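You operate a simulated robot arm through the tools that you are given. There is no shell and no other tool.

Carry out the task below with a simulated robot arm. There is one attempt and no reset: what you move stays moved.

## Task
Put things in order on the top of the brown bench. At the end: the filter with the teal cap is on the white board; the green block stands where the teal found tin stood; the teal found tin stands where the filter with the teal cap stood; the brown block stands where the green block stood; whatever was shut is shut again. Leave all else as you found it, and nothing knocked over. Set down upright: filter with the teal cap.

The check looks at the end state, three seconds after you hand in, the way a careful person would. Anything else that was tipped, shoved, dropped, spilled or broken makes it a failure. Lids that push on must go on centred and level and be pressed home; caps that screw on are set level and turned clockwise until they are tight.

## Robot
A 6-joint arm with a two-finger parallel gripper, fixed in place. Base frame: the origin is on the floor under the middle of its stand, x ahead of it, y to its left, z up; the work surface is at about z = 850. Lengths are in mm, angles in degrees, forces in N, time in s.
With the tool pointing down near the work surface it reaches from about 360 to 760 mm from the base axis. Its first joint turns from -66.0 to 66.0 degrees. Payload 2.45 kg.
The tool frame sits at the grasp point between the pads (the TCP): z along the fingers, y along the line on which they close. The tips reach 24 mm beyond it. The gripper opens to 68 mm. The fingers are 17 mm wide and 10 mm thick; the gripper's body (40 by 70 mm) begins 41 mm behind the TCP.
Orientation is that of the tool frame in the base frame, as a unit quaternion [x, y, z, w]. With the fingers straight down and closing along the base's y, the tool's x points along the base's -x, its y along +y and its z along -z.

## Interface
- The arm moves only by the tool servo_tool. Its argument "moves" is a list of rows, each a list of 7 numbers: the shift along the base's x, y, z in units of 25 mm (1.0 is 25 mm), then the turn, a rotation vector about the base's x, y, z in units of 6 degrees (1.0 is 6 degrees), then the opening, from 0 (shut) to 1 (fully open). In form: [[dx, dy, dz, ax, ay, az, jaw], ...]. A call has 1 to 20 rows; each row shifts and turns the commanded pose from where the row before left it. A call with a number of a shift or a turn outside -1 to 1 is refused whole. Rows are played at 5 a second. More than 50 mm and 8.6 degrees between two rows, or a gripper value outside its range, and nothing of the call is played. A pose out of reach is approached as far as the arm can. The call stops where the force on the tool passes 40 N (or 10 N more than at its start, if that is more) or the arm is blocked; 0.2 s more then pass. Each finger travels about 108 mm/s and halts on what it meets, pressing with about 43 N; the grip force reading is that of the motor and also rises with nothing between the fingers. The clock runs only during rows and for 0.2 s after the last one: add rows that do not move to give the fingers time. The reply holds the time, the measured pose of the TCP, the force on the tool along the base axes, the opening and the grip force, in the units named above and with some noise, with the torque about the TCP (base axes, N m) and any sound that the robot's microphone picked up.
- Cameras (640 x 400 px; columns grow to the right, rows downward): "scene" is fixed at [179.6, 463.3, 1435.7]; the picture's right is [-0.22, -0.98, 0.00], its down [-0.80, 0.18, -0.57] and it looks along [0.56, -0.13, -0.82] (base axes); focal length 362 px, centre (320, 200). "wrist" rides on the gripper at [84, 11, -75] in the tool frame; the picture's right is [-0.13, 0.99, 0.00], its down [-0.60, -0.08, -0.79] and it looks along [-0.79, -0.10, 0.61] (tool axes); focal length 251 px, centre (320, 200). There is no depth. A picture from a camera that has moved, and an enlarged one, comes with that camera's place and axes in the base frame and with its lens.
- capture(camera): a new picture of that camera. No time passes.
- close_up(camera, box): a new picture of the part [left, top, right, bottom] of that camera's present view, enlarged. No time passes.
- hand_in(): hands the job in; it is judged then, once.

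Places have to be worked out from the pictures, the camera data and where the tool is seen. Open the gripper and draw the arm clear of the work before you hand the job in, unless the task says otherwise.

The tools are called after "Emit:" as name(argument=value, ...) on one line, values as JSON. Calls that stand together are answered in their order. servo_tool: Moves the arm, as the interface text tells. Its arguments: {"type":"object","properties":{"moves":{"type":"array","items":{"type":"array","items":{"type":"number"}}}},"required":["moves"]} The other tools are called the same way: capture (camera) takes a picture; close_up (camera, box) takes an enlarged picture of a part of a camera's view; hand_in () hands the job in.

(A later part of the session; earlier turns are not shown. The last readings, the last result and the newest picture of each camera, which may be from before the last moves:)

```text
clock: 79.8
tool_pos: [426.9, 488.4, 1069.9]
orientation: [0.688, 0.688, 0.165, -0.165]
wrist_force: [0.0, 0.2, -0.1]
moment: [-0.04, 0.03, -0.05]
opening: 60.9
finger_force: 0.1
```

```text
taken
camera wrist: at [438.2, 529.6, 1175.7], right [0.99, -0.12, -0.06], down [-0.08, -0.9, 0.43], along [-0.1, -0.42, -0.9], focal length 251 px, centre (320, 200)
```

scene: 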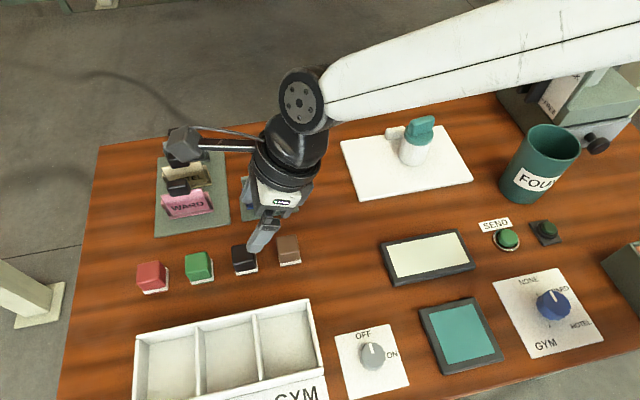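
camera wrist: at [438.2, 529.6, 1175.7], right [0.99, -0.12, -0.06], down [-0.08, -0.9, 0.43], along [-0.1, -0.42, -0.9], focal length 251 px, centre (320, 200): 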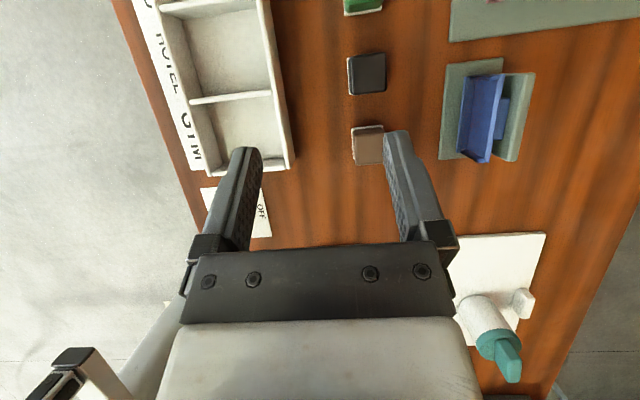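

The leaned pose works and the camera now looks almost straight down – ideal for measuring. Moving over to (472.5,560) at this height to view the green block.

Emit:
servo_tool(moves=[[0.456, 0.716, 0, 0, 0, 0, 0.9], [0.456, 0.716, 0, 0, 0, 0, 0.9], [0.456, 0.716, 0, 0, 0, 0, 0.9], [0.456, 0.716, 0, 0, 0, 0, 0.9], [0, 0, 0, 0, 0, 0, 0.9], [0, 0, 0, 0, 0, 0, 0.9]])

Emit:
capture(camera="wrist")

Emit:
close_up(camera="wrist", box=[250, 0, 450, 140])

```text
clock: 81.2
tool_pos: [471.2, 560.1, 1069.7]
orientation: [0.688, 0.688, 0.164, -0.164]
wrist_force: [0.1, 0.0, 0.3]
moment: [0.0, 0.0, 0.01]
opening: 61.2
finger_force: 0.1
```

```text
taken
camera wrist: at [482.9, 600.8, 1174.7], right [0.99, -0.12, -0.06], down [-0.08, -0.9, 0.43], along [-0.1, -0.43, -0.9], focal length 251 px, centre (320, 200)
```

wrist: 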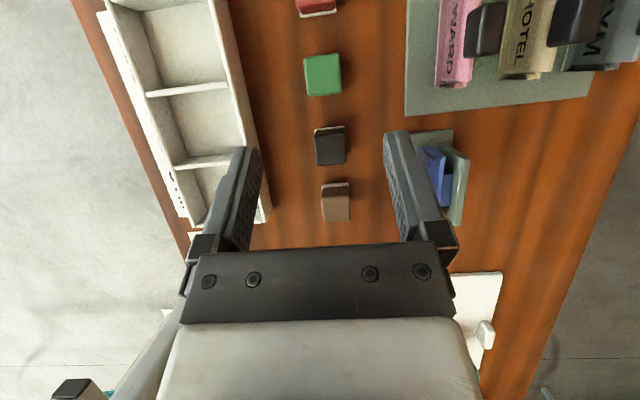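

```text
2.86 times, centred on (350, 70) of wrist
camera zoom: at [482.9, 600.8, 1174.7], right [0.99, -0.12, -0.06], down [-0.08, -0.9, 0.43], along [-0.1, -0.43, -0.9], focal length 718 px, centre (234, 571)
```

zoom: 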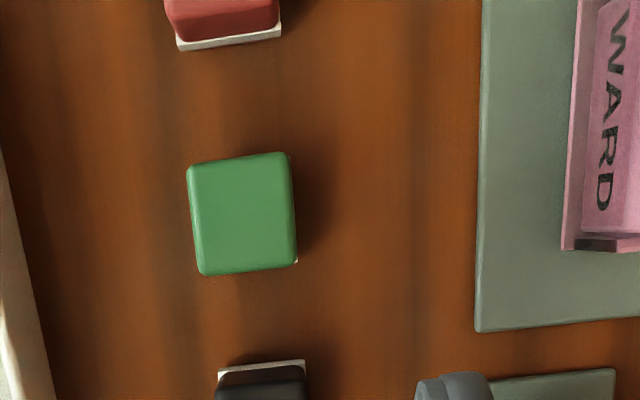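

From this near-vertical view the green block sits −2 mm in x and +44.6 mm in y from the TCP. Moving so the pads will straddle it (TCP 5 mm short in y because of lean), and descending to z≈950 to re-check.

Emit:
servo_tool(moves=[[-0.08, 0.79, 0, 0, 0, 0, 0.9], [0, 0.79, 0, 0, 0, 0, 0.9], [0, 0, -0.95, 0, 0, 0, 0.9], [0, 0, -0.95, 0, 0, 0, 0.9], [0, 0, -0.95, 0, 0, 0, 0.9], [0, 0, -0.95, 0, 0, 0, 0.9], [0, 0, -0.95, 0, 0, 0, 0.9], [0, 0, 0, 0, 0, 0, 0.9], [0, 0, 0, 0, 0, 0, 0.9]])

Emit:
capture(camera="wrist")

Emit:
close_up(camera="scene", box=[120, 170, 280, 310])

```text
clock: 83.2
tool_pos: [471.2, 599.7, 951.7]
orientation: [0.688, 0.687, 0.166, -0.164]
wrist_force: [0.1, -0.3, 0.2]
moment: [0.0, -0.03, -0.01]
opening: 61.4
finger_force: 0.0
```

```text
taken
camera wrist: at [481.8, 640.5, 1056.3], right [0.99, -0.12, -0.06], down [-0.08, -0.9, 0.43], along [-0.1, -0.42, -0.9], focal length 251 px, centre (320, 200)
```

wrist: 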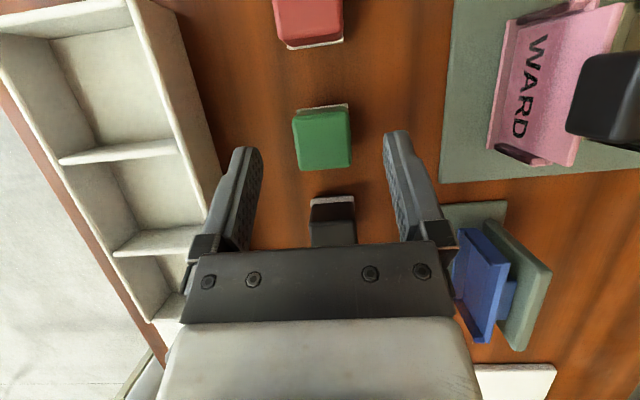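

```text
2.86 times, centred on (200, 240) of scene
camera zoom: at [179.6, 463.3, 1435.7], right [-0.22, -0.98, 0.0], down [-0.8, 0.18, -0.57], along [0.56, -0.13, -0.82], focal length 1033 px, centre (663, 86)
```

zoom: 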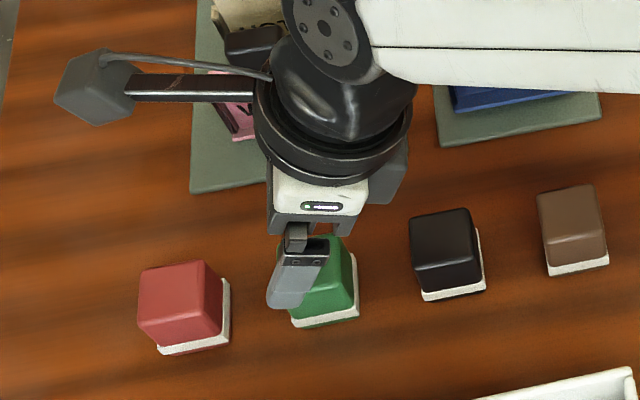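

Emit:
close_up(camera="wrist", box=[240, 80, 400, 200])

```text
3.33 times, centred on (320, 140) of wrist
camera zoom: at [481.8, 640.5, 1056.3], right [0.99, -0.12, -0.06], down [-0.08, -0.9, 0.43], along [-0.1, -0.42, -0.9], focal length 838 px, centre (320, 400)
```

zoom: 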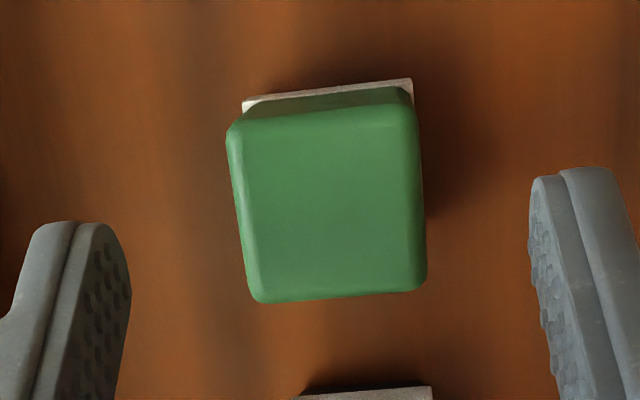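

Centred within ~1 mm. Descending to TCP z≈889.

Emit:
servo_tool(moves=[[0, 0, -0.5, 0, 0, 0, 0.9], [0, 0, -0.5, 0, 0, 0, 0.9], [0, 0, -0.5, 0, 0, 0, 0.9], [0, 0, -0.5, 0, 0, 0, 0.9], [0, 0, -0.5, 0, 0, 0, 0.9], [0, 0, 0, 0, 0, 0, 0.9], [0, 0, 0, 0, 0, 0, 0.9]])

Emit:
capture(camera="wrist")

Emit:
close_up(camera="scene", box=[120, 190, 280, 310])

```text
clock: 84.8
tool_pos: [470.6, 600.4, 888.2]
orientation: [0.688, 0.687, 0.166, -0.164]
wrist_force: [-0.4, -0.5, -0.6]
moment: [-0.02, -0.02, 0.03]
opening: 61.3
finger_force: 0.1
```

```text
taken
camera wrist: at [482.0, 640.5, 993.3], right [0.99, -0.12, -0.06], down [-0.08, -0.9, 0.43], along [-0.1, -0.42, -0.9], focal length 251 px, centre (320, 200)
```

wrist: 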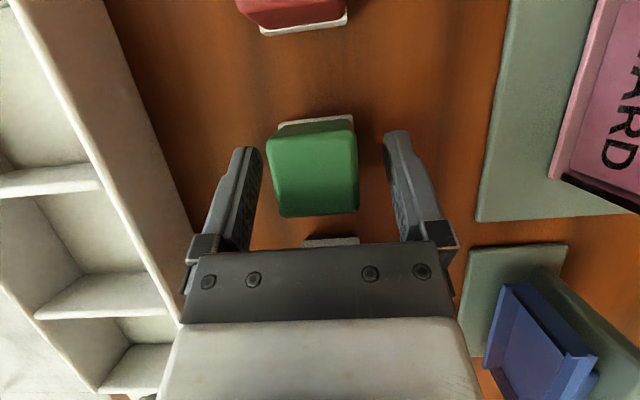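

```text
3.33 times, centred on (200, 250) of scene
camera zoom: at [179.6, 463.3, 1435.7], right [-0.22, -0.98, 0.0], down [-0.8, 0.18, -0.57], along [0.56, -0.13, -0.82], focal length 1205 px, centre (720, 33)
```

zoom: 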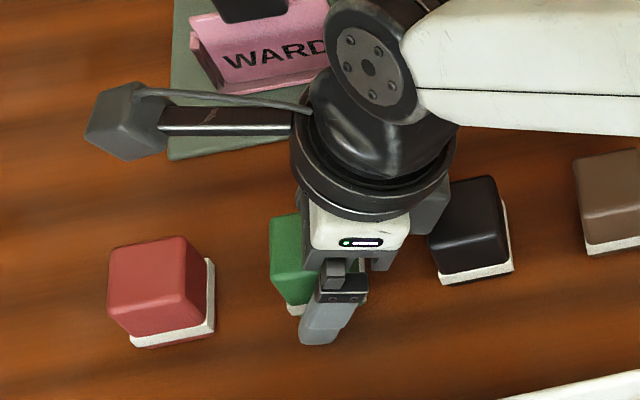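

Fingers straddle the block; it is ~1.8 mm toward −x of centre. Nudging and closing.

Emit:
servo_tool(moves=[[-0.07, 0, 0, 0, 0, 0, 0.9], [0, 0, 0, 0, 0, 0, 0.75], [0, 0, 0, 0, 0, 0, 0.6], [0, 0, 0, 0, 0, 0, 0.5], [0, 0, 0, 0, 0, 0, 0.3], [0, 0, 0, 0, 0, 0, 0.3]])

Emit:
capture(camera="wrist")

Emit:
close_up(camera="scene", box=[120, 190, 280, 310])

```text
clock: 86.2
tool_pos: [469.1, 600.6, 888.4]
orientation: [0.688, 0.687, 0.165, -0.165]
wrist_force: [-1.0, -0.6, 0.9]
moment: [0.04, 0.03, 0.04]
opening: 35.2
finger_force: 42.7
```

```text
taken
camera wrist: at [480.5, 640.8, 993.4], right [0.99, -0.12, -0.06], down [-0.08, -0.9, 0.43], along [-0.1, -0.42, -0.9], focal length 251 px, centre (320, 200)
```

wrist: 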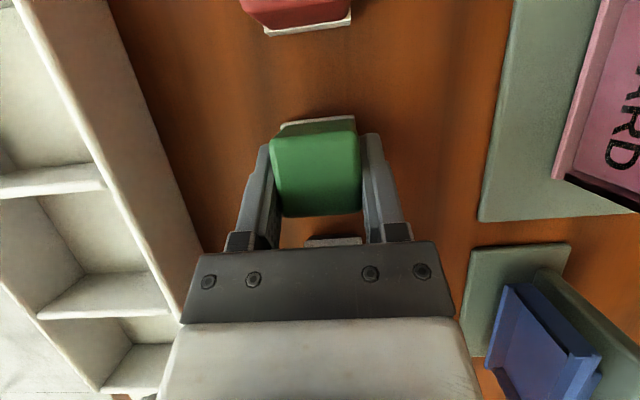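

```text
3.33 times, centred on (200, 250) of scene
camera zoom: at [179.6, 463.3, 1435.7], right [-0.22, -0.98, 0.0], down [-0.8, 0.18, -0.57], along [0.56, -0.13, -0.82], focal length 1205 px, centre (720, 33)
```

zoom: 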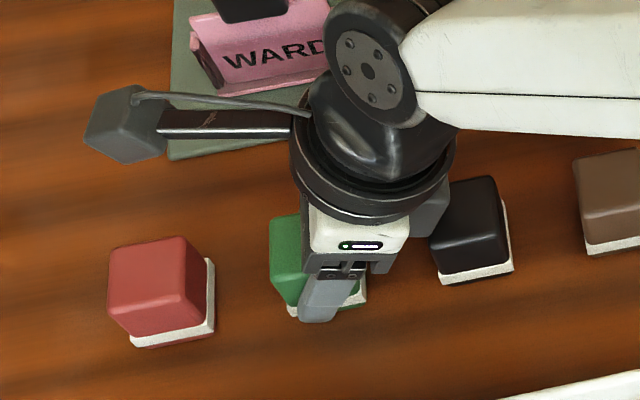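

Gripped at 35.2 mm. A zoom to record the block's exact offset in the grip, before lifting.

Emit:
close_up(camera="wrist", box=[230, 100, 410, 240])

Emit:
servo_tool(moves=[[0, 0, 0.2, 0, 0, 0, 0.3], [0, 0, 0.3, 0, 0, 0, 0.3], [0, 0, 0.3, 0, 0, 0, 0.3], [0, 0, 0, 0, 0, 0, 0.3]])

Emit:
capture(camera="wrist")

Emit:
close_up(camera="scene", box=[120, 190, 280, 310])

```text
2.86 times, centred on (320, 170) of wrist
camera zoom: at [480.5, 640.8, 993.4], right [0.99, -0.12, -0.06], down [-0.08, -0.9, 0.43], along [-0.1, -0.42, -0.9], focal length 718 px, centre (320, 286)
```

zoom: 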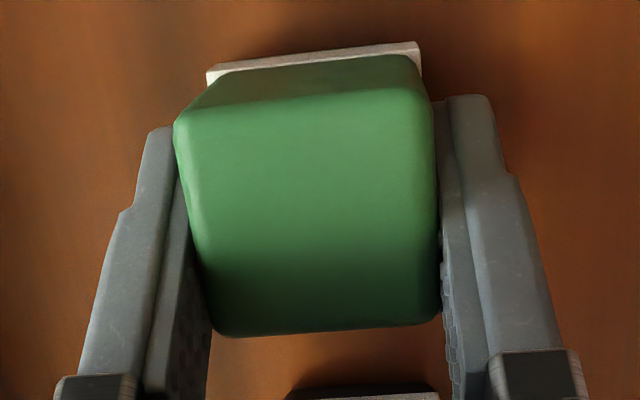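

```text
clock: 87.2
tool_pos: [468.7, 599.5, 907.0]
orientation: [0.688, 0.688, 0.165, -0.164]
wrist_force: [-0.4, 0.4, -0.6]
moment: [-0.03, -0.03, 0.0]
opening: 35.4
finger_force: 42.9
```

```text
taken
camera wrist: at [480.6, 640.5, 1012.7], right [0.99, -0.12, -0.06], down [-0.08, -0.9, 0.43], along [-0.1, -0.43, -0.9], focal length 251 px, centre (320, 200)
```

wrist: 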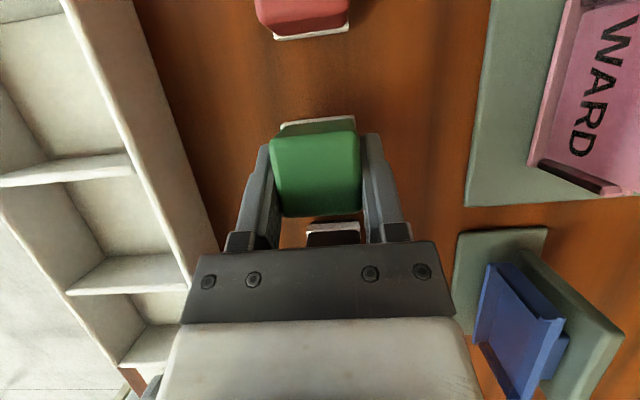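

```text
3.33 times, centred on (200, 250) of scene
camera zoom: at [179.6, 463.3, 1435.7], right [-0.22, -0.98, 0.0], down [-0.8, 0.18, -0.57], along [0.56, -0.13, -0.82], focal length 1205 px, centre (720, 33)
```

zoom: 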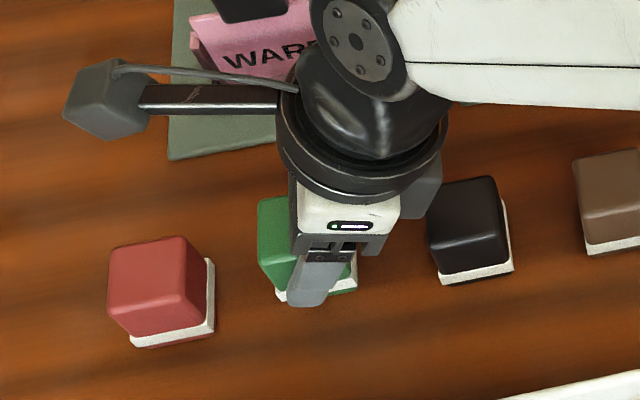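

Whole block (band and base included) lifted cleanly. Raising ~60 mm and carrying it toward the tin's former spot (TCP target ≈ (532,358)).

Emit:
servo_tool(moves=[[0, 0, 0.6, 0, 0, 0, 0.3], [0, 0, 0.8, 0, 0, 0, 0.3], [0, 0, 0.8, 0, 0, 0, 0.3], [0, 0, 0.4, 0, 0, 0, 0.3], [0.1, -0.4, 0, 0, 0, 0, 0.3], [0.235, -0.88, 0, 0, 0, 0, 0.3], [0.235, -0.88, 0, 0, 0, 0, 0.3], [0.235, -0.88, 0, 0, 0, 0, 0.3], [0.235, -0.88, 0, 0, 0, 0, 0.3], [0.235, -0.88, 0, 0, 0, 0, 0.3], [0.235, -0.88, 0, 0, 0, 0, 0.3], [0.235, -0.88, 0, 0, 0, 0, 0.3], [0.235, -0.88, 0, 0, 0, 0, 0.3], [0.235, -0.88, 0, 0, 0, 0, 0.3], [0.235, -0.88, 0, 0, 0, 0, 0.3], [0.05, -0.48, 0, 0, 0, 0, 0.3], [0, 0, 0, 0, 0, 0, 0.3], [0, 0, 0, 0, 0, 0, 0.3]])

Emit:
capture(camera="scene")

Emit:
capture(camera="wrist")

```text
clock: 91.0
tool_pos: [531.3, 356.5, 973.2]
orientation: [0.688, 0.688, 0.166, -0.164]
wrist_force: [-0.3, 0.0, 0.2]
moment: [0.01, -0.02, 0.03]
opening: 35.4
finger_force: 42.5
```

```text
taken
```

scene: 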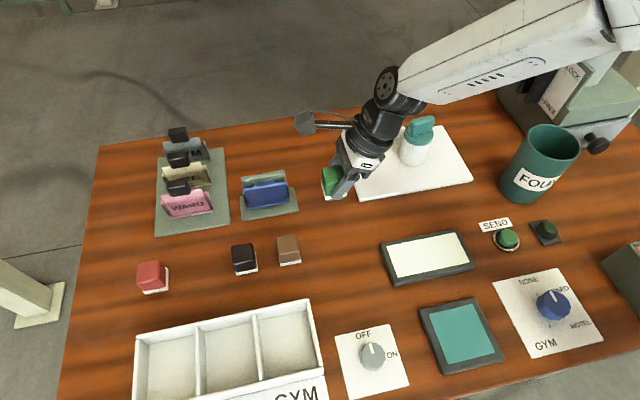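

```text
taken
camera wrist: at [542.5, 397.4, 1078.8], right [0.99, -0.12, -0.06], down [-0.08, -0.9, 0.43], along [-0.1, -0.42, -0.9], focal length 251 px, centre (320, 200)
```

wrist: 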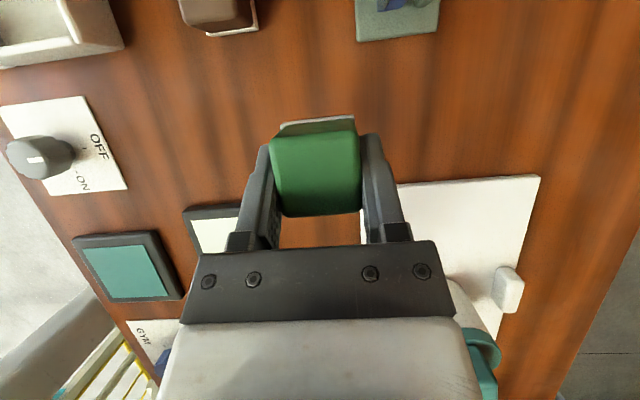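

Block is over the tin's old place, clear of the filter. Lowering to about 8 mm above the bench to check position in the scene camera.

Emit:
servo_tool(moves=[[0, 0, -0.6, 0, 0, 0, 0.3], [0, 0, -0.6, 0, 0, 0, 0.3], [0, 0, -0.6, 0, 0, 0, 0.3], [0, 0, -0.6, 0, 0, 0, 0.3], [0, 0, -0.6, 0, 0, 0, 0.3], [0, 0, 0, 0, 0, 0, 0.3], [0, 0, 0, 0, 0, 0, 0.3]])

Emit:
close_up(camera="scene", box=[290, 130, 390, 250])

Emit:
capture(camera="wrist")

```text
clock: 92.6
tool_pos: [532.4, 357.1, 898.7]
orientation: [0.688, 0.688, 0.165, -0.162]
wrist_force: [0.3, 0.5, -1.0]
moment: [-0.01, -0.01, 0.0]
opening: 35.1
finger_force: 42.8
```

```text
3.33 times, centred on (340, 190) of scene
camera zoom: at [179.6, 463.3, 1435.7], right [-0.22, -0.98, 0.0], down [-0.8, 0.18, -0.57], along [0.56, -0.13, -0.82], focal length 1205 px, centre (253, 233)
```

zoom: 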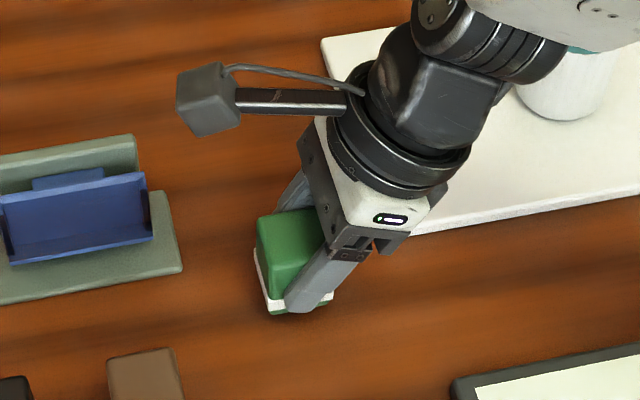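

```text
taken
camera wrist: at [542.9, 398.2, 1003.7], right [0.99, -0.12, -0.06], down [-0.08, -0.9, 0.43], along [-0.1, -0.42, -0.9], focal length 251 px, centre (320, 200)
```

wrist: 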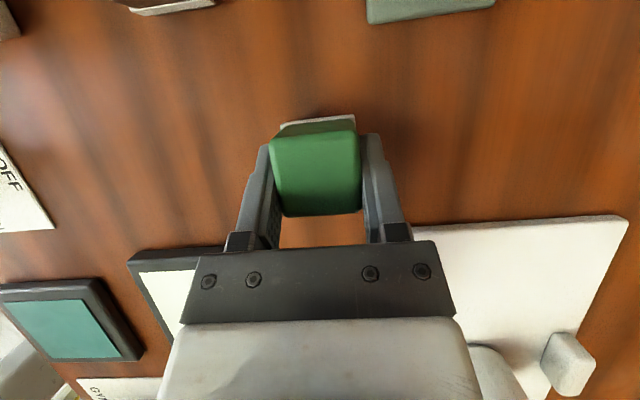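

Scene-model position of the block base (≈535.6,359.0) matches the tin's original base centre in the same model (≈535.5,359.3). Lowering the rest gently.

Emit:
servo_tool(moves=[[0, 0, -0.15, 0, 0, 0, 0.3], [0, 0, -0.15, 0, 0, 0, 0.3], [0, 0, 0, 0, 0, 0, 0.3]])

```text
clock: 93.4
tool_pos: [530.9, 356.7, 892.4]
orientation: [0.688, 0.688, 0.165, -0.164]
wrist_force: [0.1, 0.9, -0.4]
moment: [-0.03, -0.01, 0.0]
opening: 35.5
finger_force: 42.8
```

Emit:
servo_tool(moves=[[0, 0, -0.06, 0, 0, 0, 0.3], [0, 0, -0.05, 0, 0, 0, 0.3], [0, 0, 0, 0, 0, 0, 0.3]])

```text
clock: 94.2
tool_pos: [530.9, 355.2, 889.5]
orientation: [0.688, 0.687, 0.165, -0.165]
wrist_force: [0.6, -0.5, -1.4]
moment: [-0.02, -0.03, -0.01]
opening: 35.1
finger_force: 42.7
```

Not yet in contact; continuing in ~1 mm steps.

Emit:
servo_tool(moves=[[0, 0, -0.04, 0, 0, 0, 0.3], [0, 0, -0.02, 0, 0, 0, 0.3], [0, 0, 0, 0, 0, 0, 0.3]])

```text
clock: 95.0
tool_pos: [531.4, 357.2, 889.2]
orientation: [0.687, 0.687, 0.166, -0.165]
wrist_force: [-1.5, -2.2, 11.0]
moment: [-0.07, 0.16, 0.03]
opening: 35.2
finger_force: 43.0
```

Contact (11 N). Opening the gripper and checking.

Emit:
servo_tool(moves=[[0, 0, 0.01, 0, 0, 0, 0.45], [0, 0, 0, 0, 0, 0, 0.58], [0, 0, 0, 0, 0, 0, 0.7], [0, 0, 0, 0, 0, 0, 0.9], [0, 0, 0, 0, 0, 0, 0.9]])

Emit:
capture(camera="wrist")

Emit:
close_up(camera="scene", box=[290, 130, 390, 250])

```text
clock: 96.2
tool_pos: [530.7, 358.1, 888.8]
orientation: [0.688, 0.687, 0.165, -0.164]
wrist_force: [0.0, 0.7, 0.8]
moment: [-0.03, 0.01, -0.03]
opening: 61.3
finger_force: 0.1
```

```text
taken
camera wrist: at [542.6, 398.3, 993.0], right [0.99, -0.12, -0.06], down [-0.08, -0.9, 0.43], along [-0.1, -0.42, -0.9], focal length 251 px, centre (320, 200)
```

wrist: 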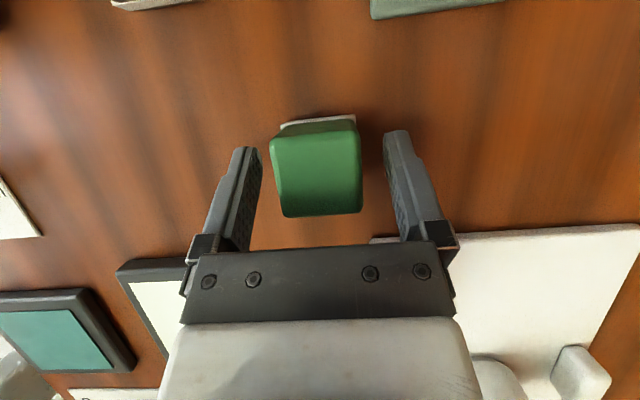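

```text
3.33 times, centred on (340, 190) of scene
camera zoom: at [179.6, 463.3, 1435.7], right [-0.22, -0.98, 0.0], down [-0.8, 0.18, -0.57], along [0.56, -0.13, -0.82], focal length 1205 px, centre (253, 233)
```

zoom: 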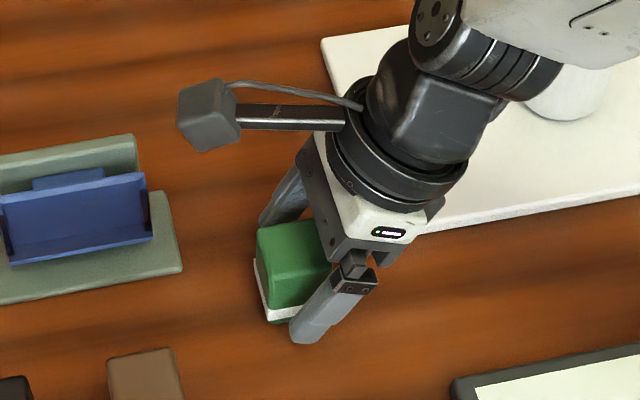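

Released; block stands flat. Raising straight up and moving to a viewing pose for the brown block.

Emit:
servo_tool(moves=[[0, 0, 0.5, 0, 0, 0, 0.9], [0, 0, 0.8, 0, 0, 0, 0.9], [0, 0, 1, 0, 0, 0, 0.9], [0, 0, 1, 0, 0, 0, 0.9], [0, 0, 1, 0, 0, 0, 0.9], [0, 0, 1, 0, 0, 0, 0.9], [0, 0, 1, 0, 0, 0, 0.9], [0, 0, 0.9, 0, 0, 0, 0.9], [-0.82, 0.68, 0, 0, 0, 0, 0.9], [-0.82, 0.68, 0, 0, 0, 0, 0.9], [-0.82, 0.68, 0, 0, 0, 0, 0.9], [0, 0, 0, 0, 0, 0, 0.9], [0, 0, 0, 0, 0, 0, 0.9]])

Emit:
capture(camera="wrist")

Emit:
close_up(camera="wrist", box=[250, 0, 450, 140])

Emit:
close_up(camera="scene", box=[290, 130, 390, 250])

```text
clock: 99.0
tool_pos: [470.9, 409.2, 1069.3]
orientation: [0.688, 0.687, 0.165, -0.164]
wrist_force: [-0.1, 0.4, 0.5]
moment: [-0.01, -0.04, 0.04]
opening: 61.2
finger_force: 0.1
```

```text
taken
camera wrist: at [481.6, 450.9, 1174.0], right [0.99, -0.12, -0.06], down [-0.08, -0.9, 0.43], along [-0.1, -0.42, -0.9], focal length 251 px, centre (320, 200)
```

wrist: 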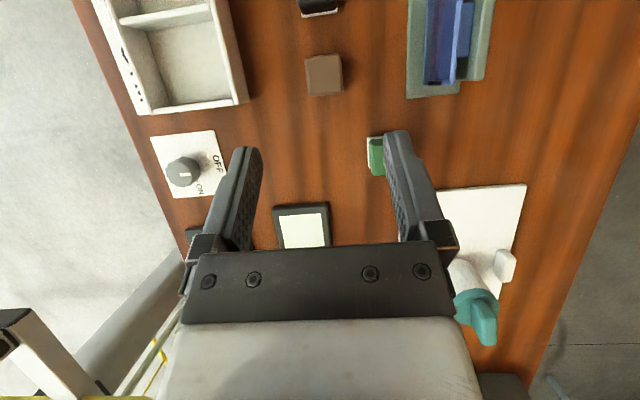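

```text
2.86 times, centred on (350, 70) of wrist
camera zoom: at [481.6, 450.9, 1174.0], right [0.99, -0.12, -0.06], down [-0.08, -0.9, 0.43], along [-0.1, -0.42, -0.9], focal length 718 px, centre (234, 571)
```

zoom: 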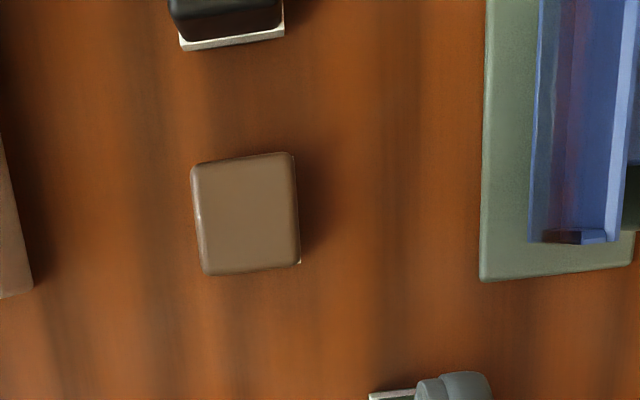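

```text
3.33 times, centred on (340, 190) of scene
camera zoom: at [179.6, 463.3, 1435.7], right [-0.22, -0.98, 0.0], down [-0.8, 0.18, -0.57], along [0.56, -0.13, -0.82], focal length 1205 px, centre (253, 233)
```

zoom: 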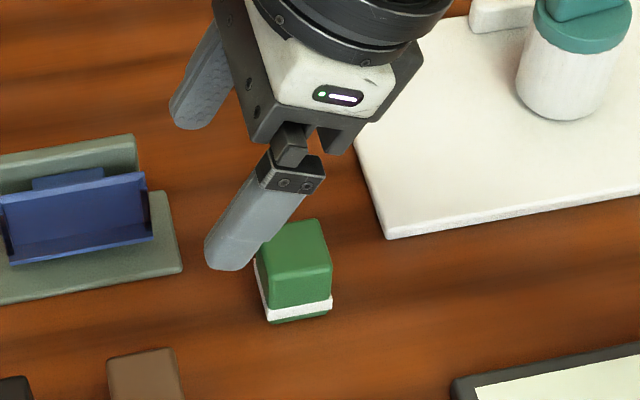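

Green block is in the right place. Brown's offset from TCP is nearly the same as green's was; moving in with the same offsets and descending to z≈951.

Emit:
servo_tool(moves=[[-0.08, 0.79, 0, 0, 0, 0, 0.9], [0, 0.79, 0, 0, 0, 0, 0.9], [0, 0, -0.95, 0, 0, 0, 0.9], [0, 0, -0.95, 0, 0, 0, 0.9], [0, 0, -0.95, 0, 0, 0, 0.9], [0, 0, -0.95, 0, 0, 0, 0.9], [0, 0, -0.95, 0, 0, 0, 0.9], [0, 0, 0, 0, 0, 0, 0.9], [0, 0, 0, 0, 0, 0, 0.9]])

Emit:
close_up(camera="wrist", box=[240, 80, 400, 200])

Emit:
capture(camera="scene")

```text
clock: 101.0
tool_pos: [468.9, 448.7, 947.8]
orientation: [0.688, 0.688, 0.165, -0.164]
wrist_force: [-0.1, 0.3, 0.4]
moment: [-0.01, -0.01, 0.02]
opening: 61.3
finger_force: 0.0
```

```text
3.33 times, centred on (320, 140) of wrist
camera zoom: at [479.5, 489.1, 1051.9], right [0.99, -0.12, -0.06], down [-0.08, -0.9, 0.43], along [-0.1, -0.43, -0.9], focal length 838 px, centre (320, 400)
```

zoom: 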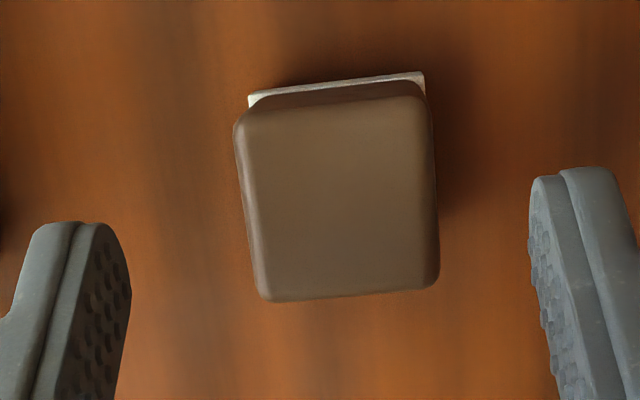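

```text
taken
```

scene: 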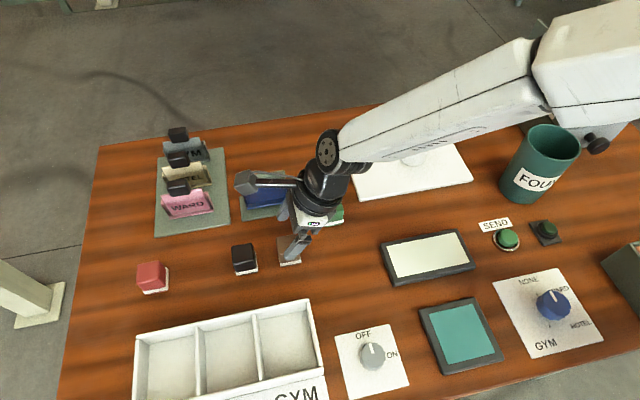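

Brown is centred in x; ~1.5 mm further in +y. Adjusting and descending to z≈888.

Emit:
servo_tool(moves=[[0, 0.06, -0.5, 0, 0, 0, 0.9], [0, 0, -0.5, 0, 0, 0, 0.9], [0, 0, -0.5, 0, 0, 0, 0.9], [0, 0, -0.5, 0, 0, 0, 0.9], [0, 0, -0.4, 0, 0, 0, 0.9], [0, 0, 0, 0, 0, 0, 0.9], [0, 0, 0, 0, 0, 0, 0.9]])

Emit:
capture(camera="wrist")

Emit:
close_up(camera="wrist", box=[230, 100, 410, 240])

```text
clock: 102.6
tool_pos: [466.7, 448.8, 888.2]
orientation: [0.687, 0.688, 0.166, -0.165]
wrist_force: [0.0, -0.7, -0.1]
moment: [0.01, 0.04, -0.02]
opening: 61.3
finger_force: 0.1
```

```text
taken
camera wrist: at [477.9, 489.9, 992.9], right [0.99, -0.12, -0.06], down [-0.08, -0.9, 0.43], along [-0.1, -0.42, -0.9], focal length 251 px, centre (320, 200)
```

wrist: 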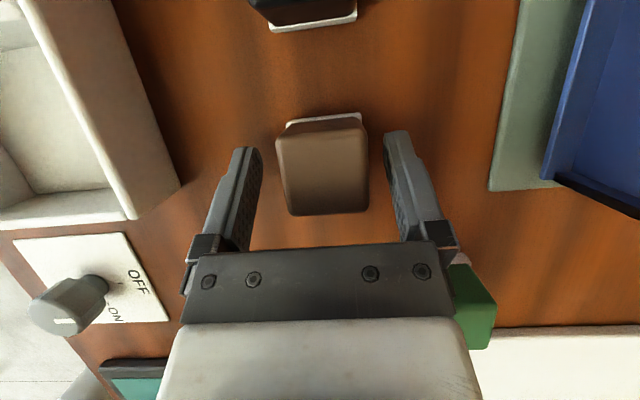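

```text
2.86 times, centred on (320, 170) of wrist
camera zoom: at [477.9, 489.9, 992.9], right [0.99, -0.12, -0.06], down [-0.08, -0.9, 0.43], along [-0.1, -0.42, -0.9], focal length 718 px, centre (320, 286)
```

zoom: 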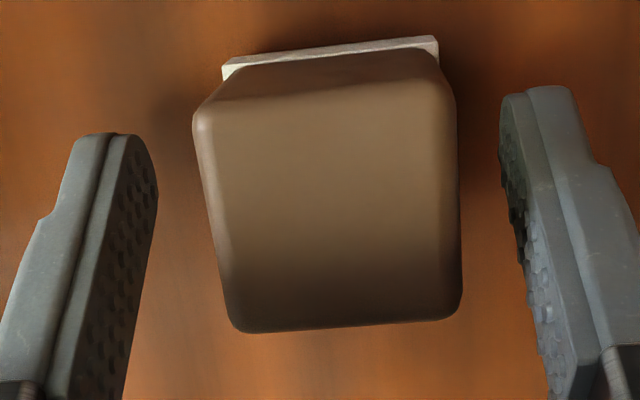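

Block is ~3 mm toward +x of centre now; correcting and closing.

Emit:
servo_tool(moves=[[0.12, 0.02, 0, 0, 0, 0, 0.9], [0, 0, 0, 0, 0, 0, 0.75], [0, 0, 0, 0, 0, 0, 0.62]])

Emit:
close_up(camera="wrist", box=[230, 100, 410, 240])

```text
clock: 103.4
tool_pos: [469.5, 449.9, 888.7]
orientation: [0.687, 0.688, 0.164, -0.165]
wrist_force: [0.2, -0.6, -0.5]
moment: [0.04, -0.02, -0.02]
opening: 42.1
finger_force: 0.0
```

```text
2.86 times, centred on (320, 170) of wrist
camera zoom: at [480.7, 490.8, 993.5], right [0.99, -0.12, -0.06], down [-0.08, -0.9, 0.43], along [-0.1, -0.42, -0.9], focal length 718 px, centre (320, 286)
```

zoom: 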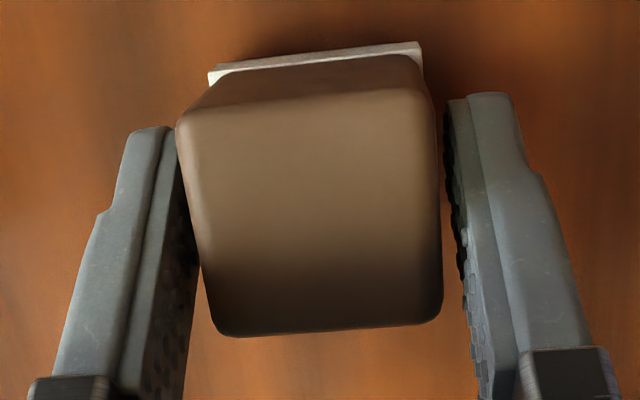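

Well centred now (gaps on both sides). Closing fully.

Emit:
servo_tool(moves=[[0, 0, 0, 0, 0, 0, 0.55], [0, 0, 0, 0, 0, 0, 0.45], [0, 0, 0, 0, 0, 0, 0.3], [0, 0, 0, 0, 0, 0, 0.3]])

Emit:
close_up(camera="wrist", box=[230, 100, 410, 240])

```text
clock: 104.4
tool_pos: [469.6, 449.4, 888.6]
orientation: [0.688, 0.687, 0.165, -0.164]
wrist_force: [1.4, 0.5, -0.3]
moment: [0.01, 0.0, 0.01]
opening: 35.3
finger_force: 43.0
```

```text
2.86 times, centred on (320, 170) of wrist
camera zoom: at [480.7, 490.8, 993.6], right [0.99, -0.12, -0.06], down [-0.08, -0.9, 0.43], along [-0.1, -0.42, -0.9], focal length 718 px, centre (320, 286)
```

zoom: 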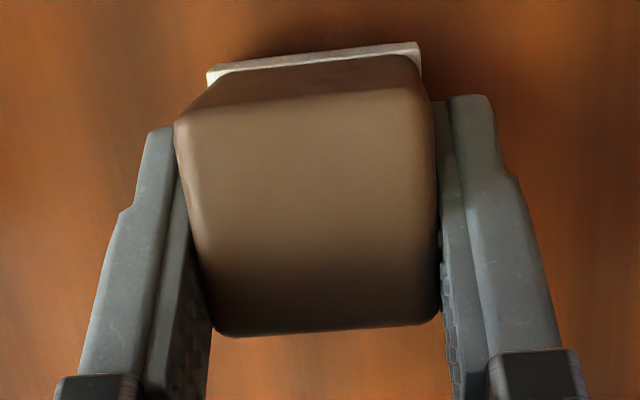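

Grip matches the green one exactly. Lifting 85 mm and carrying it over the black block to the green's former pose (+150 mm in y, −1.3 mm in x).

Emit:
servo_tool(moves=[[0, 0, 0.3, 0, 0, 0, 0.3], [0, 0, 0.7, 0, 0, 0, 0.3], [0, 0, 0.8, 0, 0, 0, 0.3], [0, 0, 0.8, 0, 0, 0, 0.3], [0, 0, 0.8, 0, 0, 0, 0.3], [-0.05, 0.4, 0, 0, 0, 0, 0.3], [0, 0.8, 0, 0, 0, 0, 0.3], [0, 0.8, 0, 0, 0, 0, 0.3], [0, 0.8, 0, 0, 0, 0, 0.3], [0, 0.8, 0, 0, 0, 0, 0.3], [0, 0.8, 0, 0, 0, 0, 0.3], [0, 0.8, 0, 0, 0, 0, 0.3], [0, 0.8, 0, 0, 0, 0, 0.3], [0, 0, 0, 0, 0, 0, 0.3], [0, 0, 0, 0, 0, 0, 0.3]])

Emit:
capture(camera="wrist")

Emit:
capture(camera="scene")

```text
clock: 107.6
tool_pos: [469.3, 597.2, 973.8]
orientation: [0.687, 0.688, 0.164, -0.165]
wrist_force: [0.3, 0.4, -0.3]
moment: [0.02, -0.01, 0.04]
opening: 35.1
finger_force: 43.2
```

```text
taken
camera wrist: at [480.8, 639.5, 1078.2], right [0.99, -0.12, -0.06], down [-0.08, -0.9, 0.43], along [-0.1, -0.43, -0.9], focal length 251 px, centre (320, 200)
```

wrist: 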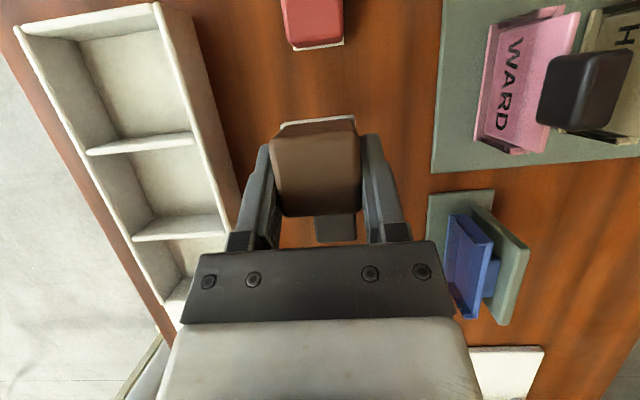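

```text
taken
```

scene: 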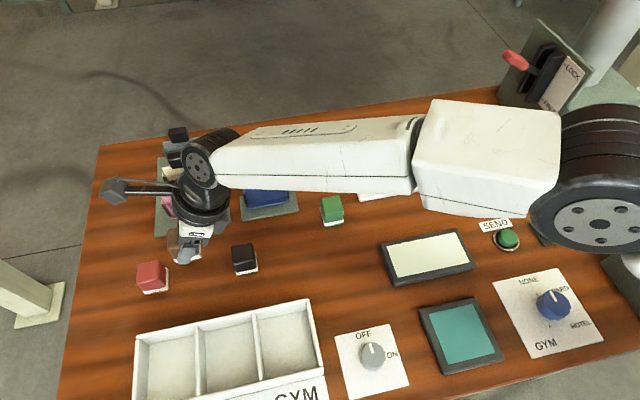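

Over the green's former spot. Lowering to ~5 mm above bench, then I'll compare with the earlier grip picture.

Emit:
servo_tool(moves=[[0, 0, -0.5, 0, 0, 0, 0.3], [0, 0, -0.6, 0, 0, 0, 0.3], [0, 0, -0.6, 0, 0, 0, 0.3], [0, 0, -0.6, 0, 0, 0, 0.3], [0, 0, -0.6, 0, 0, 0, 0.3], [0, 0, -0.3, 0, 0, 0, 0.3], [0, 0, 0, 0, 0, 0, 0.3], [0, 0, 0, 0, 0, 0, 0.3]])

Emit:
capture(camera="wrist")

Emit:
close_up(camera="scene", box=[120, 190, 280, 310])

```text
clock: 109.4
tool_pos: [469.8, 600.7, 892.4]
orientation: [0.687, 0.688, 0.165, -0.165]
wrist_force: [-0.7, 0.2, -0.3]
moment: [0.01, -0.01, -0.05]
opening: 35.2
finger_force: 42.7
```

```text
taken
camera wrist: at [481.1, 641.5, 997.3], right [0.99, -0.12, -0.06], down [-0.08, -0.9, 0.43], along [-0.1, -0.42, -0.9], focal length 251 px, centre (320, 200)
```

wrist: 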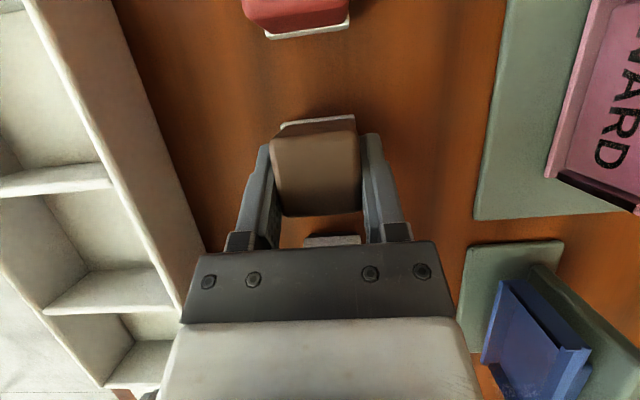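

```text
3.33 times, centred on (200, 250) of scene
camera zoom: at [179.6, 463.3, 1435.7], right [-0.22, -0.98, 0.0], down [-0.8, 0.18, -0.57], along [0.56, -0.13, -0.82], focal length 1205 px, centre (720, 33)
```

zoom: 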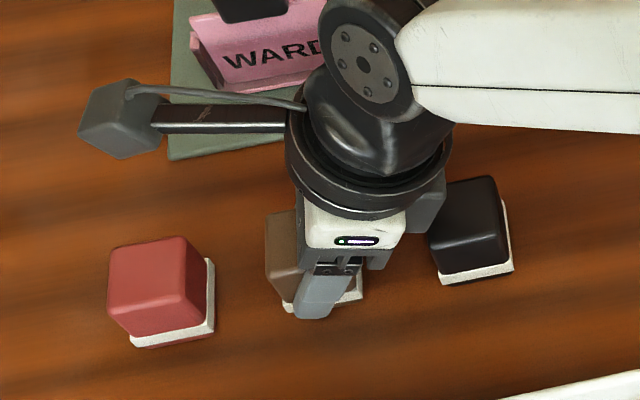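

Position (469.8,600.7) matches the green's grip pose. Lowering the last ~4 mm.

Emit:
servo_tool(moves=[[0, 0, -0.08, 0, 0, 0, 0.3], [0, 0, -0.04, 0, 0, 0, 0.3], [0, 0, 0, 0, 0, 0, 0.3]])

Emit:
capture(camera="wrist")

```text
clock: 110.2
tool_pos: [470.6, 601.3, 889.6]
orientation: [0.687, 0.688, 0.164, -0.164]
wrist_force: [-0.3, 1.0, -0.6]
moment: [0.0, 0.01, 0.0]
opening: 35.2
finger_force: 43.7
```

```text
taken
camera wrist: at [481.3, 642.1, 994.9], right [0.99, -0.12, -0.06], down [-0.08, -0.9, 0.43], along [-0.1, -0.43, -0.9], focal length 251 px, centre (320, 200)
```

wrist: 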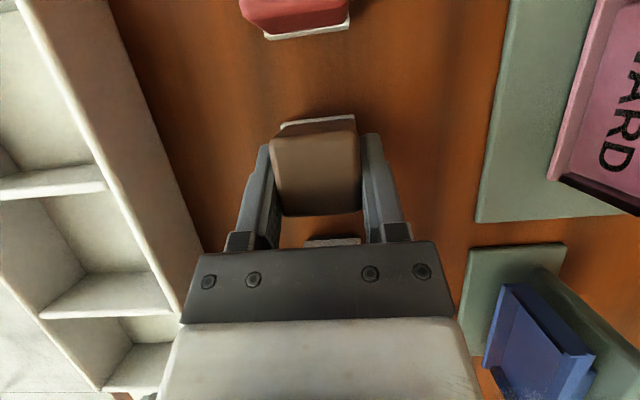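

Comparison with the earlier picture suggests I'm ~1–2 mm too far in +y; correcting −1.2 mm and touching down.

Emit:
servo_tool(moves=[[0, -0.05, -0.03, 0, 0, 0, 0.3], [0, 0, -0.04, 0, 0, 0, 0.3], [0, 0, 0, 0, 0, 0, 0.3]])

```text
clock: 111.0
tool_pos: [470.0, 598.5, 887.7]
orientation: [0.688, 0.687, 0.166, -0.165]
wrist_force: [-0.9, -0.1, 0.8]
moment: [-0.02, -0.01, 0.01]
opening: 34.8
finger_force: 43.1
```

Emit:
servo_tool(moves=[[0, 0, -0.03, 0, 0, 0, 0.3], [0, 0, 0, 0, 0, 0, 0.3]])

```text
clock: 111.6
tool_pos: [469.7, 598.7, 887.4]
orientation: [0.687, 0.688, 0.166, -0.165]
wrist_force: [-0.1, -1.6, 5.2]
moment: [-0.07, 0.11, 0.02]
opening: 35.1
finger_force: 43.4
```

Contact (5 N). Opening the gripper.

Emit:
servo_tool(moves=[[0, 0, 0, 0, 0, 0, 0.45], [0, 0, 0, 0, 0, 0, 0.58], [0, 0, 0, 0, 0, 0, 0.7], [0, 0, 0, 0, 0, 0, 0.9], [0, 0, 0, 0, 0, 0, 0.9]])

Emit:
close_up(camera="wrist", box=[230, 100, 410, 240])

```text
clock: 112.8
tool_pos: [469.4, 598.5, 887.8]
orientation: [0.687, 0.688, 0.166, -0.165]
wrist_force: [0.2, 0.1, -0.4]
moment: [-0.01, -0.03, 0.0]
opening: 61.1
finger_force: 0.0
```

```text
2.86 times, centred on (320, 170) of wrist
camera zoom: at [480.9, 640.1, 992.6], right [0.99, -0.12, -0.06], down [-0.08, -0.9, 0.43], along [-0.1, -0.42, -0.9], focal length 718 px, centre (320, 286)
```

zoom: 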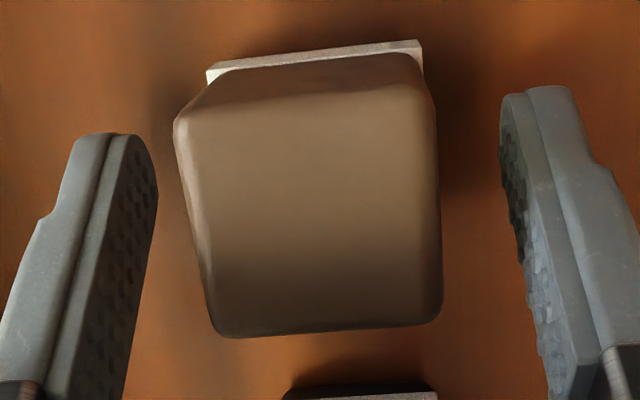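

Block released and standing. Raising straight up, then backing off so I can inspect everything.

Emit:
servo_tool(moves=[[0, 0, 0.4, 0, 0, 0, 0.9], [0, 0, 0.7, 0, 0, 0, 0.9], [0, 0, 1, 0, 0, 0, 0.9], [0, 0, 1, 0, 0, 0, 0.9], [0, 0, 1, 0, 0, 0, 0.9], [0, 0, 1, 0, 0, 0, 0.9], [0, 0, 1, 0, 0, 0, 0.9], [0, 0, 1, 0, 0, 0, 0.9], [0, -0.79, 0.2, 0, 0, 0, 0.9], [0, -0.79, 0, 0, 0, 0, 0.9], [0, 0, 0, 0, 0, 0, 0.9]])

Emit:
capture(camera="wrist")

Emit:
close_up(camera="wrist", box=[250, 0, 450, 140])

```text
clock: 115.2
tool_pos: [471.0, 560.8, 1070.7]
orientation: [0.687, 0.688, 0.166, -0.165]
wrist_force: [-0.2, 0.4, -0.1]
moment: [-0.01, 0.05, -0.02]
opening: 61.2
finger_force: 0.1
```

```text
taken
camera wrist: at [481.3, 601.1, 1174.9], right [0.99, -0.12, -0.06], down [-0.08, -0.9, 0.43], along [-0.1, -0.42, -0.9], focal length 251 px, centre (320, 200)
```

wrist: 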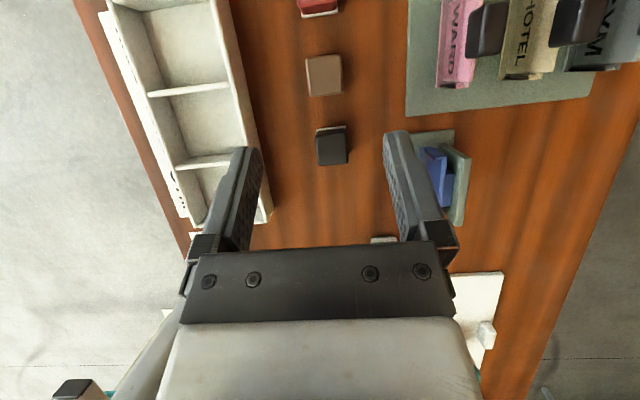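

```text
2.86 times, centred on (350, 70) of wrist
camera zoom: at [481.3, 601.1, 1174.9], right [0.99, -0.12, -0.06], down [-0.08, -0.9, 0.43], along [-0.1, -0.42, -0.9], focal length 718 px, centre (234, 571)
```

zoom: 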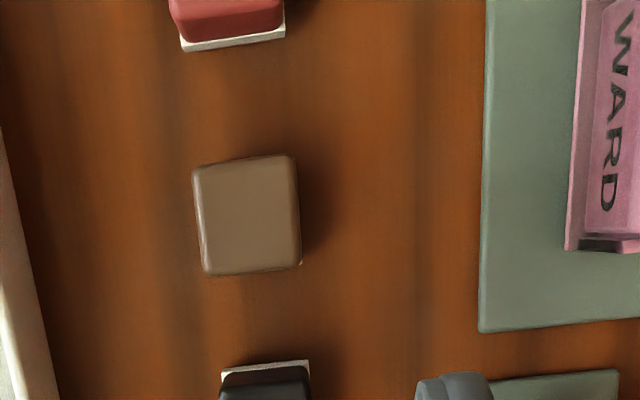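

Brown block sits where green was to within <1 mm (relative to its neighbours in the picture). Now retreating, un-leaning and moving the arm to a clear parking pose.

Emit:
servo_tool(moves=[[-0.5, -0.8, 0.5, 0, 0, 0, 0.9], [-0.5, -0.8, 0.5, 0, 0, 0, 0.9], [-0.5, -0.8, 0.5, 0, 0, 0, 0.9], [-0.5, -0.8, 0.5, 0, 0, 0, 0.9], [-0.3, -0.9, 0.3, -0.5, 0, 0, 1], [-0.3, -0.9, 0.3, -1, 0, 0, 1], [-0.3, -0.9, 0.3, -1, 0, 0, 1], [-0.3, -0.9, 0.3, -1, 0, 0, 1], [-0.3, -0.9, 0.3, -1, 0, 0, 1], [-0.3, -0.9, 0, 0, 0, 0, 1], [0, -0.9, 0, 0, 0, 0, 1], [0, -0.9, 0, 0, 0, 0, 1], [0, 0, 0, 0, 0, 0, 1]])

Emit:
capture(camera="scene")

Emit:
capture(camera="wrist")

```text
clock: 118.0
tool_pos: [376.9, 298.0, 1156.8]
orientation: [0.707, 0.707, 0.0, 0.001]
wrist_force: [0.2, 0.2, -0.2]
moment: [0.01, 0.0, 0.0]
opening: 67.9
finger_force: 0.1
```

```text
taken
```

scene: 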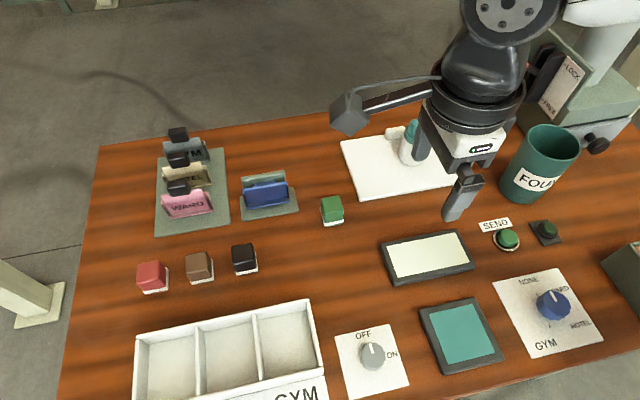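

```text
taken
camera wrist: at [388.2, 383.8, 1232.4], right [0.99, -0.13, 0.0], down [-0.08, -0.6, 0.79], along [-0.1, -0.79, -0.61], focal length 251 px, centre (320, 200)
```

wrist: 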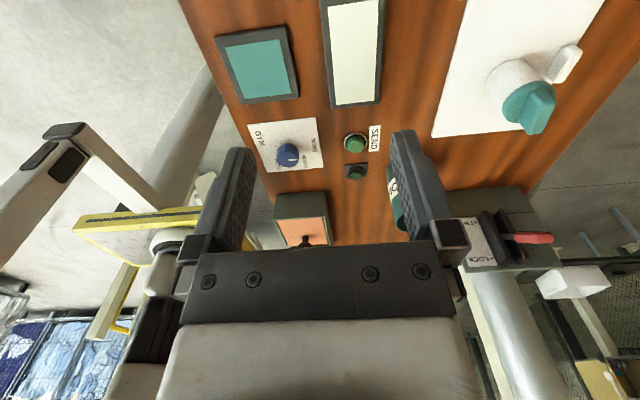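

Everything looks in place; moving the arm further aside for an unobstructed final inspection.

Emit:
servo_tool(moves=[[0, -1, 0.1, 0, 0, 0, 1], [0, -1, 0.1, 0, 0, 0, 1], [0, -1, 0.1, 0, 0, 0, 1], [0, -1, 0.1, 0, 0, 0, 1], [0, -1, 0.1, 0, 0, 0, 1], [0, -1, 0.1, 0, 0, 0, 1], [0, -1, 0, 0, 0, 0, 1], [0, -1, 0, 0, 0, 0, 1], [0, -1, 0, 0, 0, 0, 1], [0, -1, 0, 0, 0, 0, 1], [0, 0, 0, 0, 0, 0, 1]])

Emit:
capture(camera="scene")

Emit:
close_up(camera="scene", box=[320, 100, 620, 240])

Emit:
close_up(camera="scene", box=[120, 110, 380, 300])

```text
clock: 120.4
tool_pos: [375.6, 47.1, 1174.7]
orientation: [0.707, 0.707, 0.0, 0.001]
wrist_force: [-0.5, 0.2, -0.1]
moment: [0.02, -0.01, -0.02]
opening: 67.8
finger_force: 0.1
```

```text
taken
```

scene: 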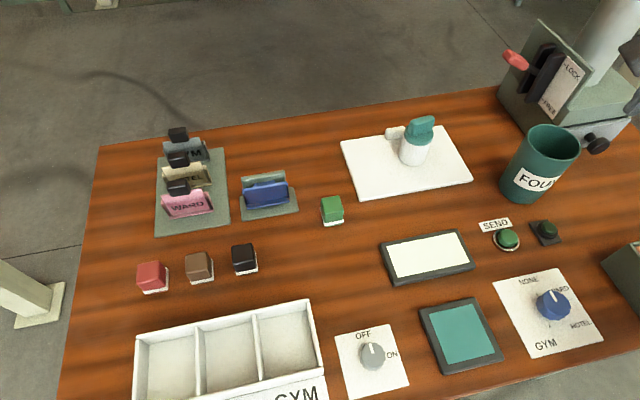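

```text
2.13 times, centred on (470, 170) of scene
camera zoom: at [179.6, 463.3, 1435.7], right [-0.22, -0.98, 0.0], down [-0.8, 0.18, -0.57], along [0.56, -0.13, -0.82], focal length 772 px, centre (0, 264)
```

zoom: 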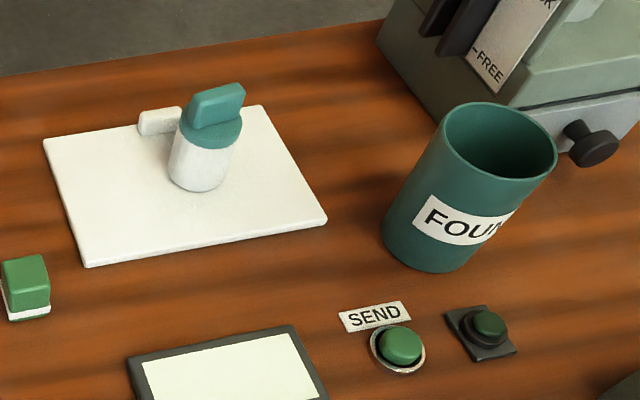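

```text
2.11 times, centred on (250, 205) of scene
camera zoom: at [179.6, 463.3, 1435.7], right [-0.22, -0.98, 0.0], down [-0.8, 0.18, -0.57], along [0.56, -0.13, -0.82], focal length 761 px, centre (467, 190)
```

zoom: 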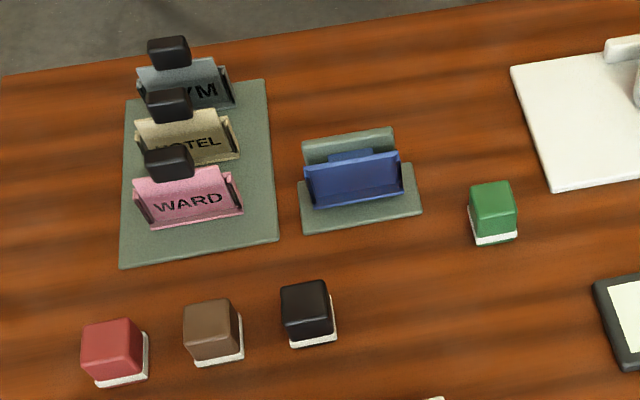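

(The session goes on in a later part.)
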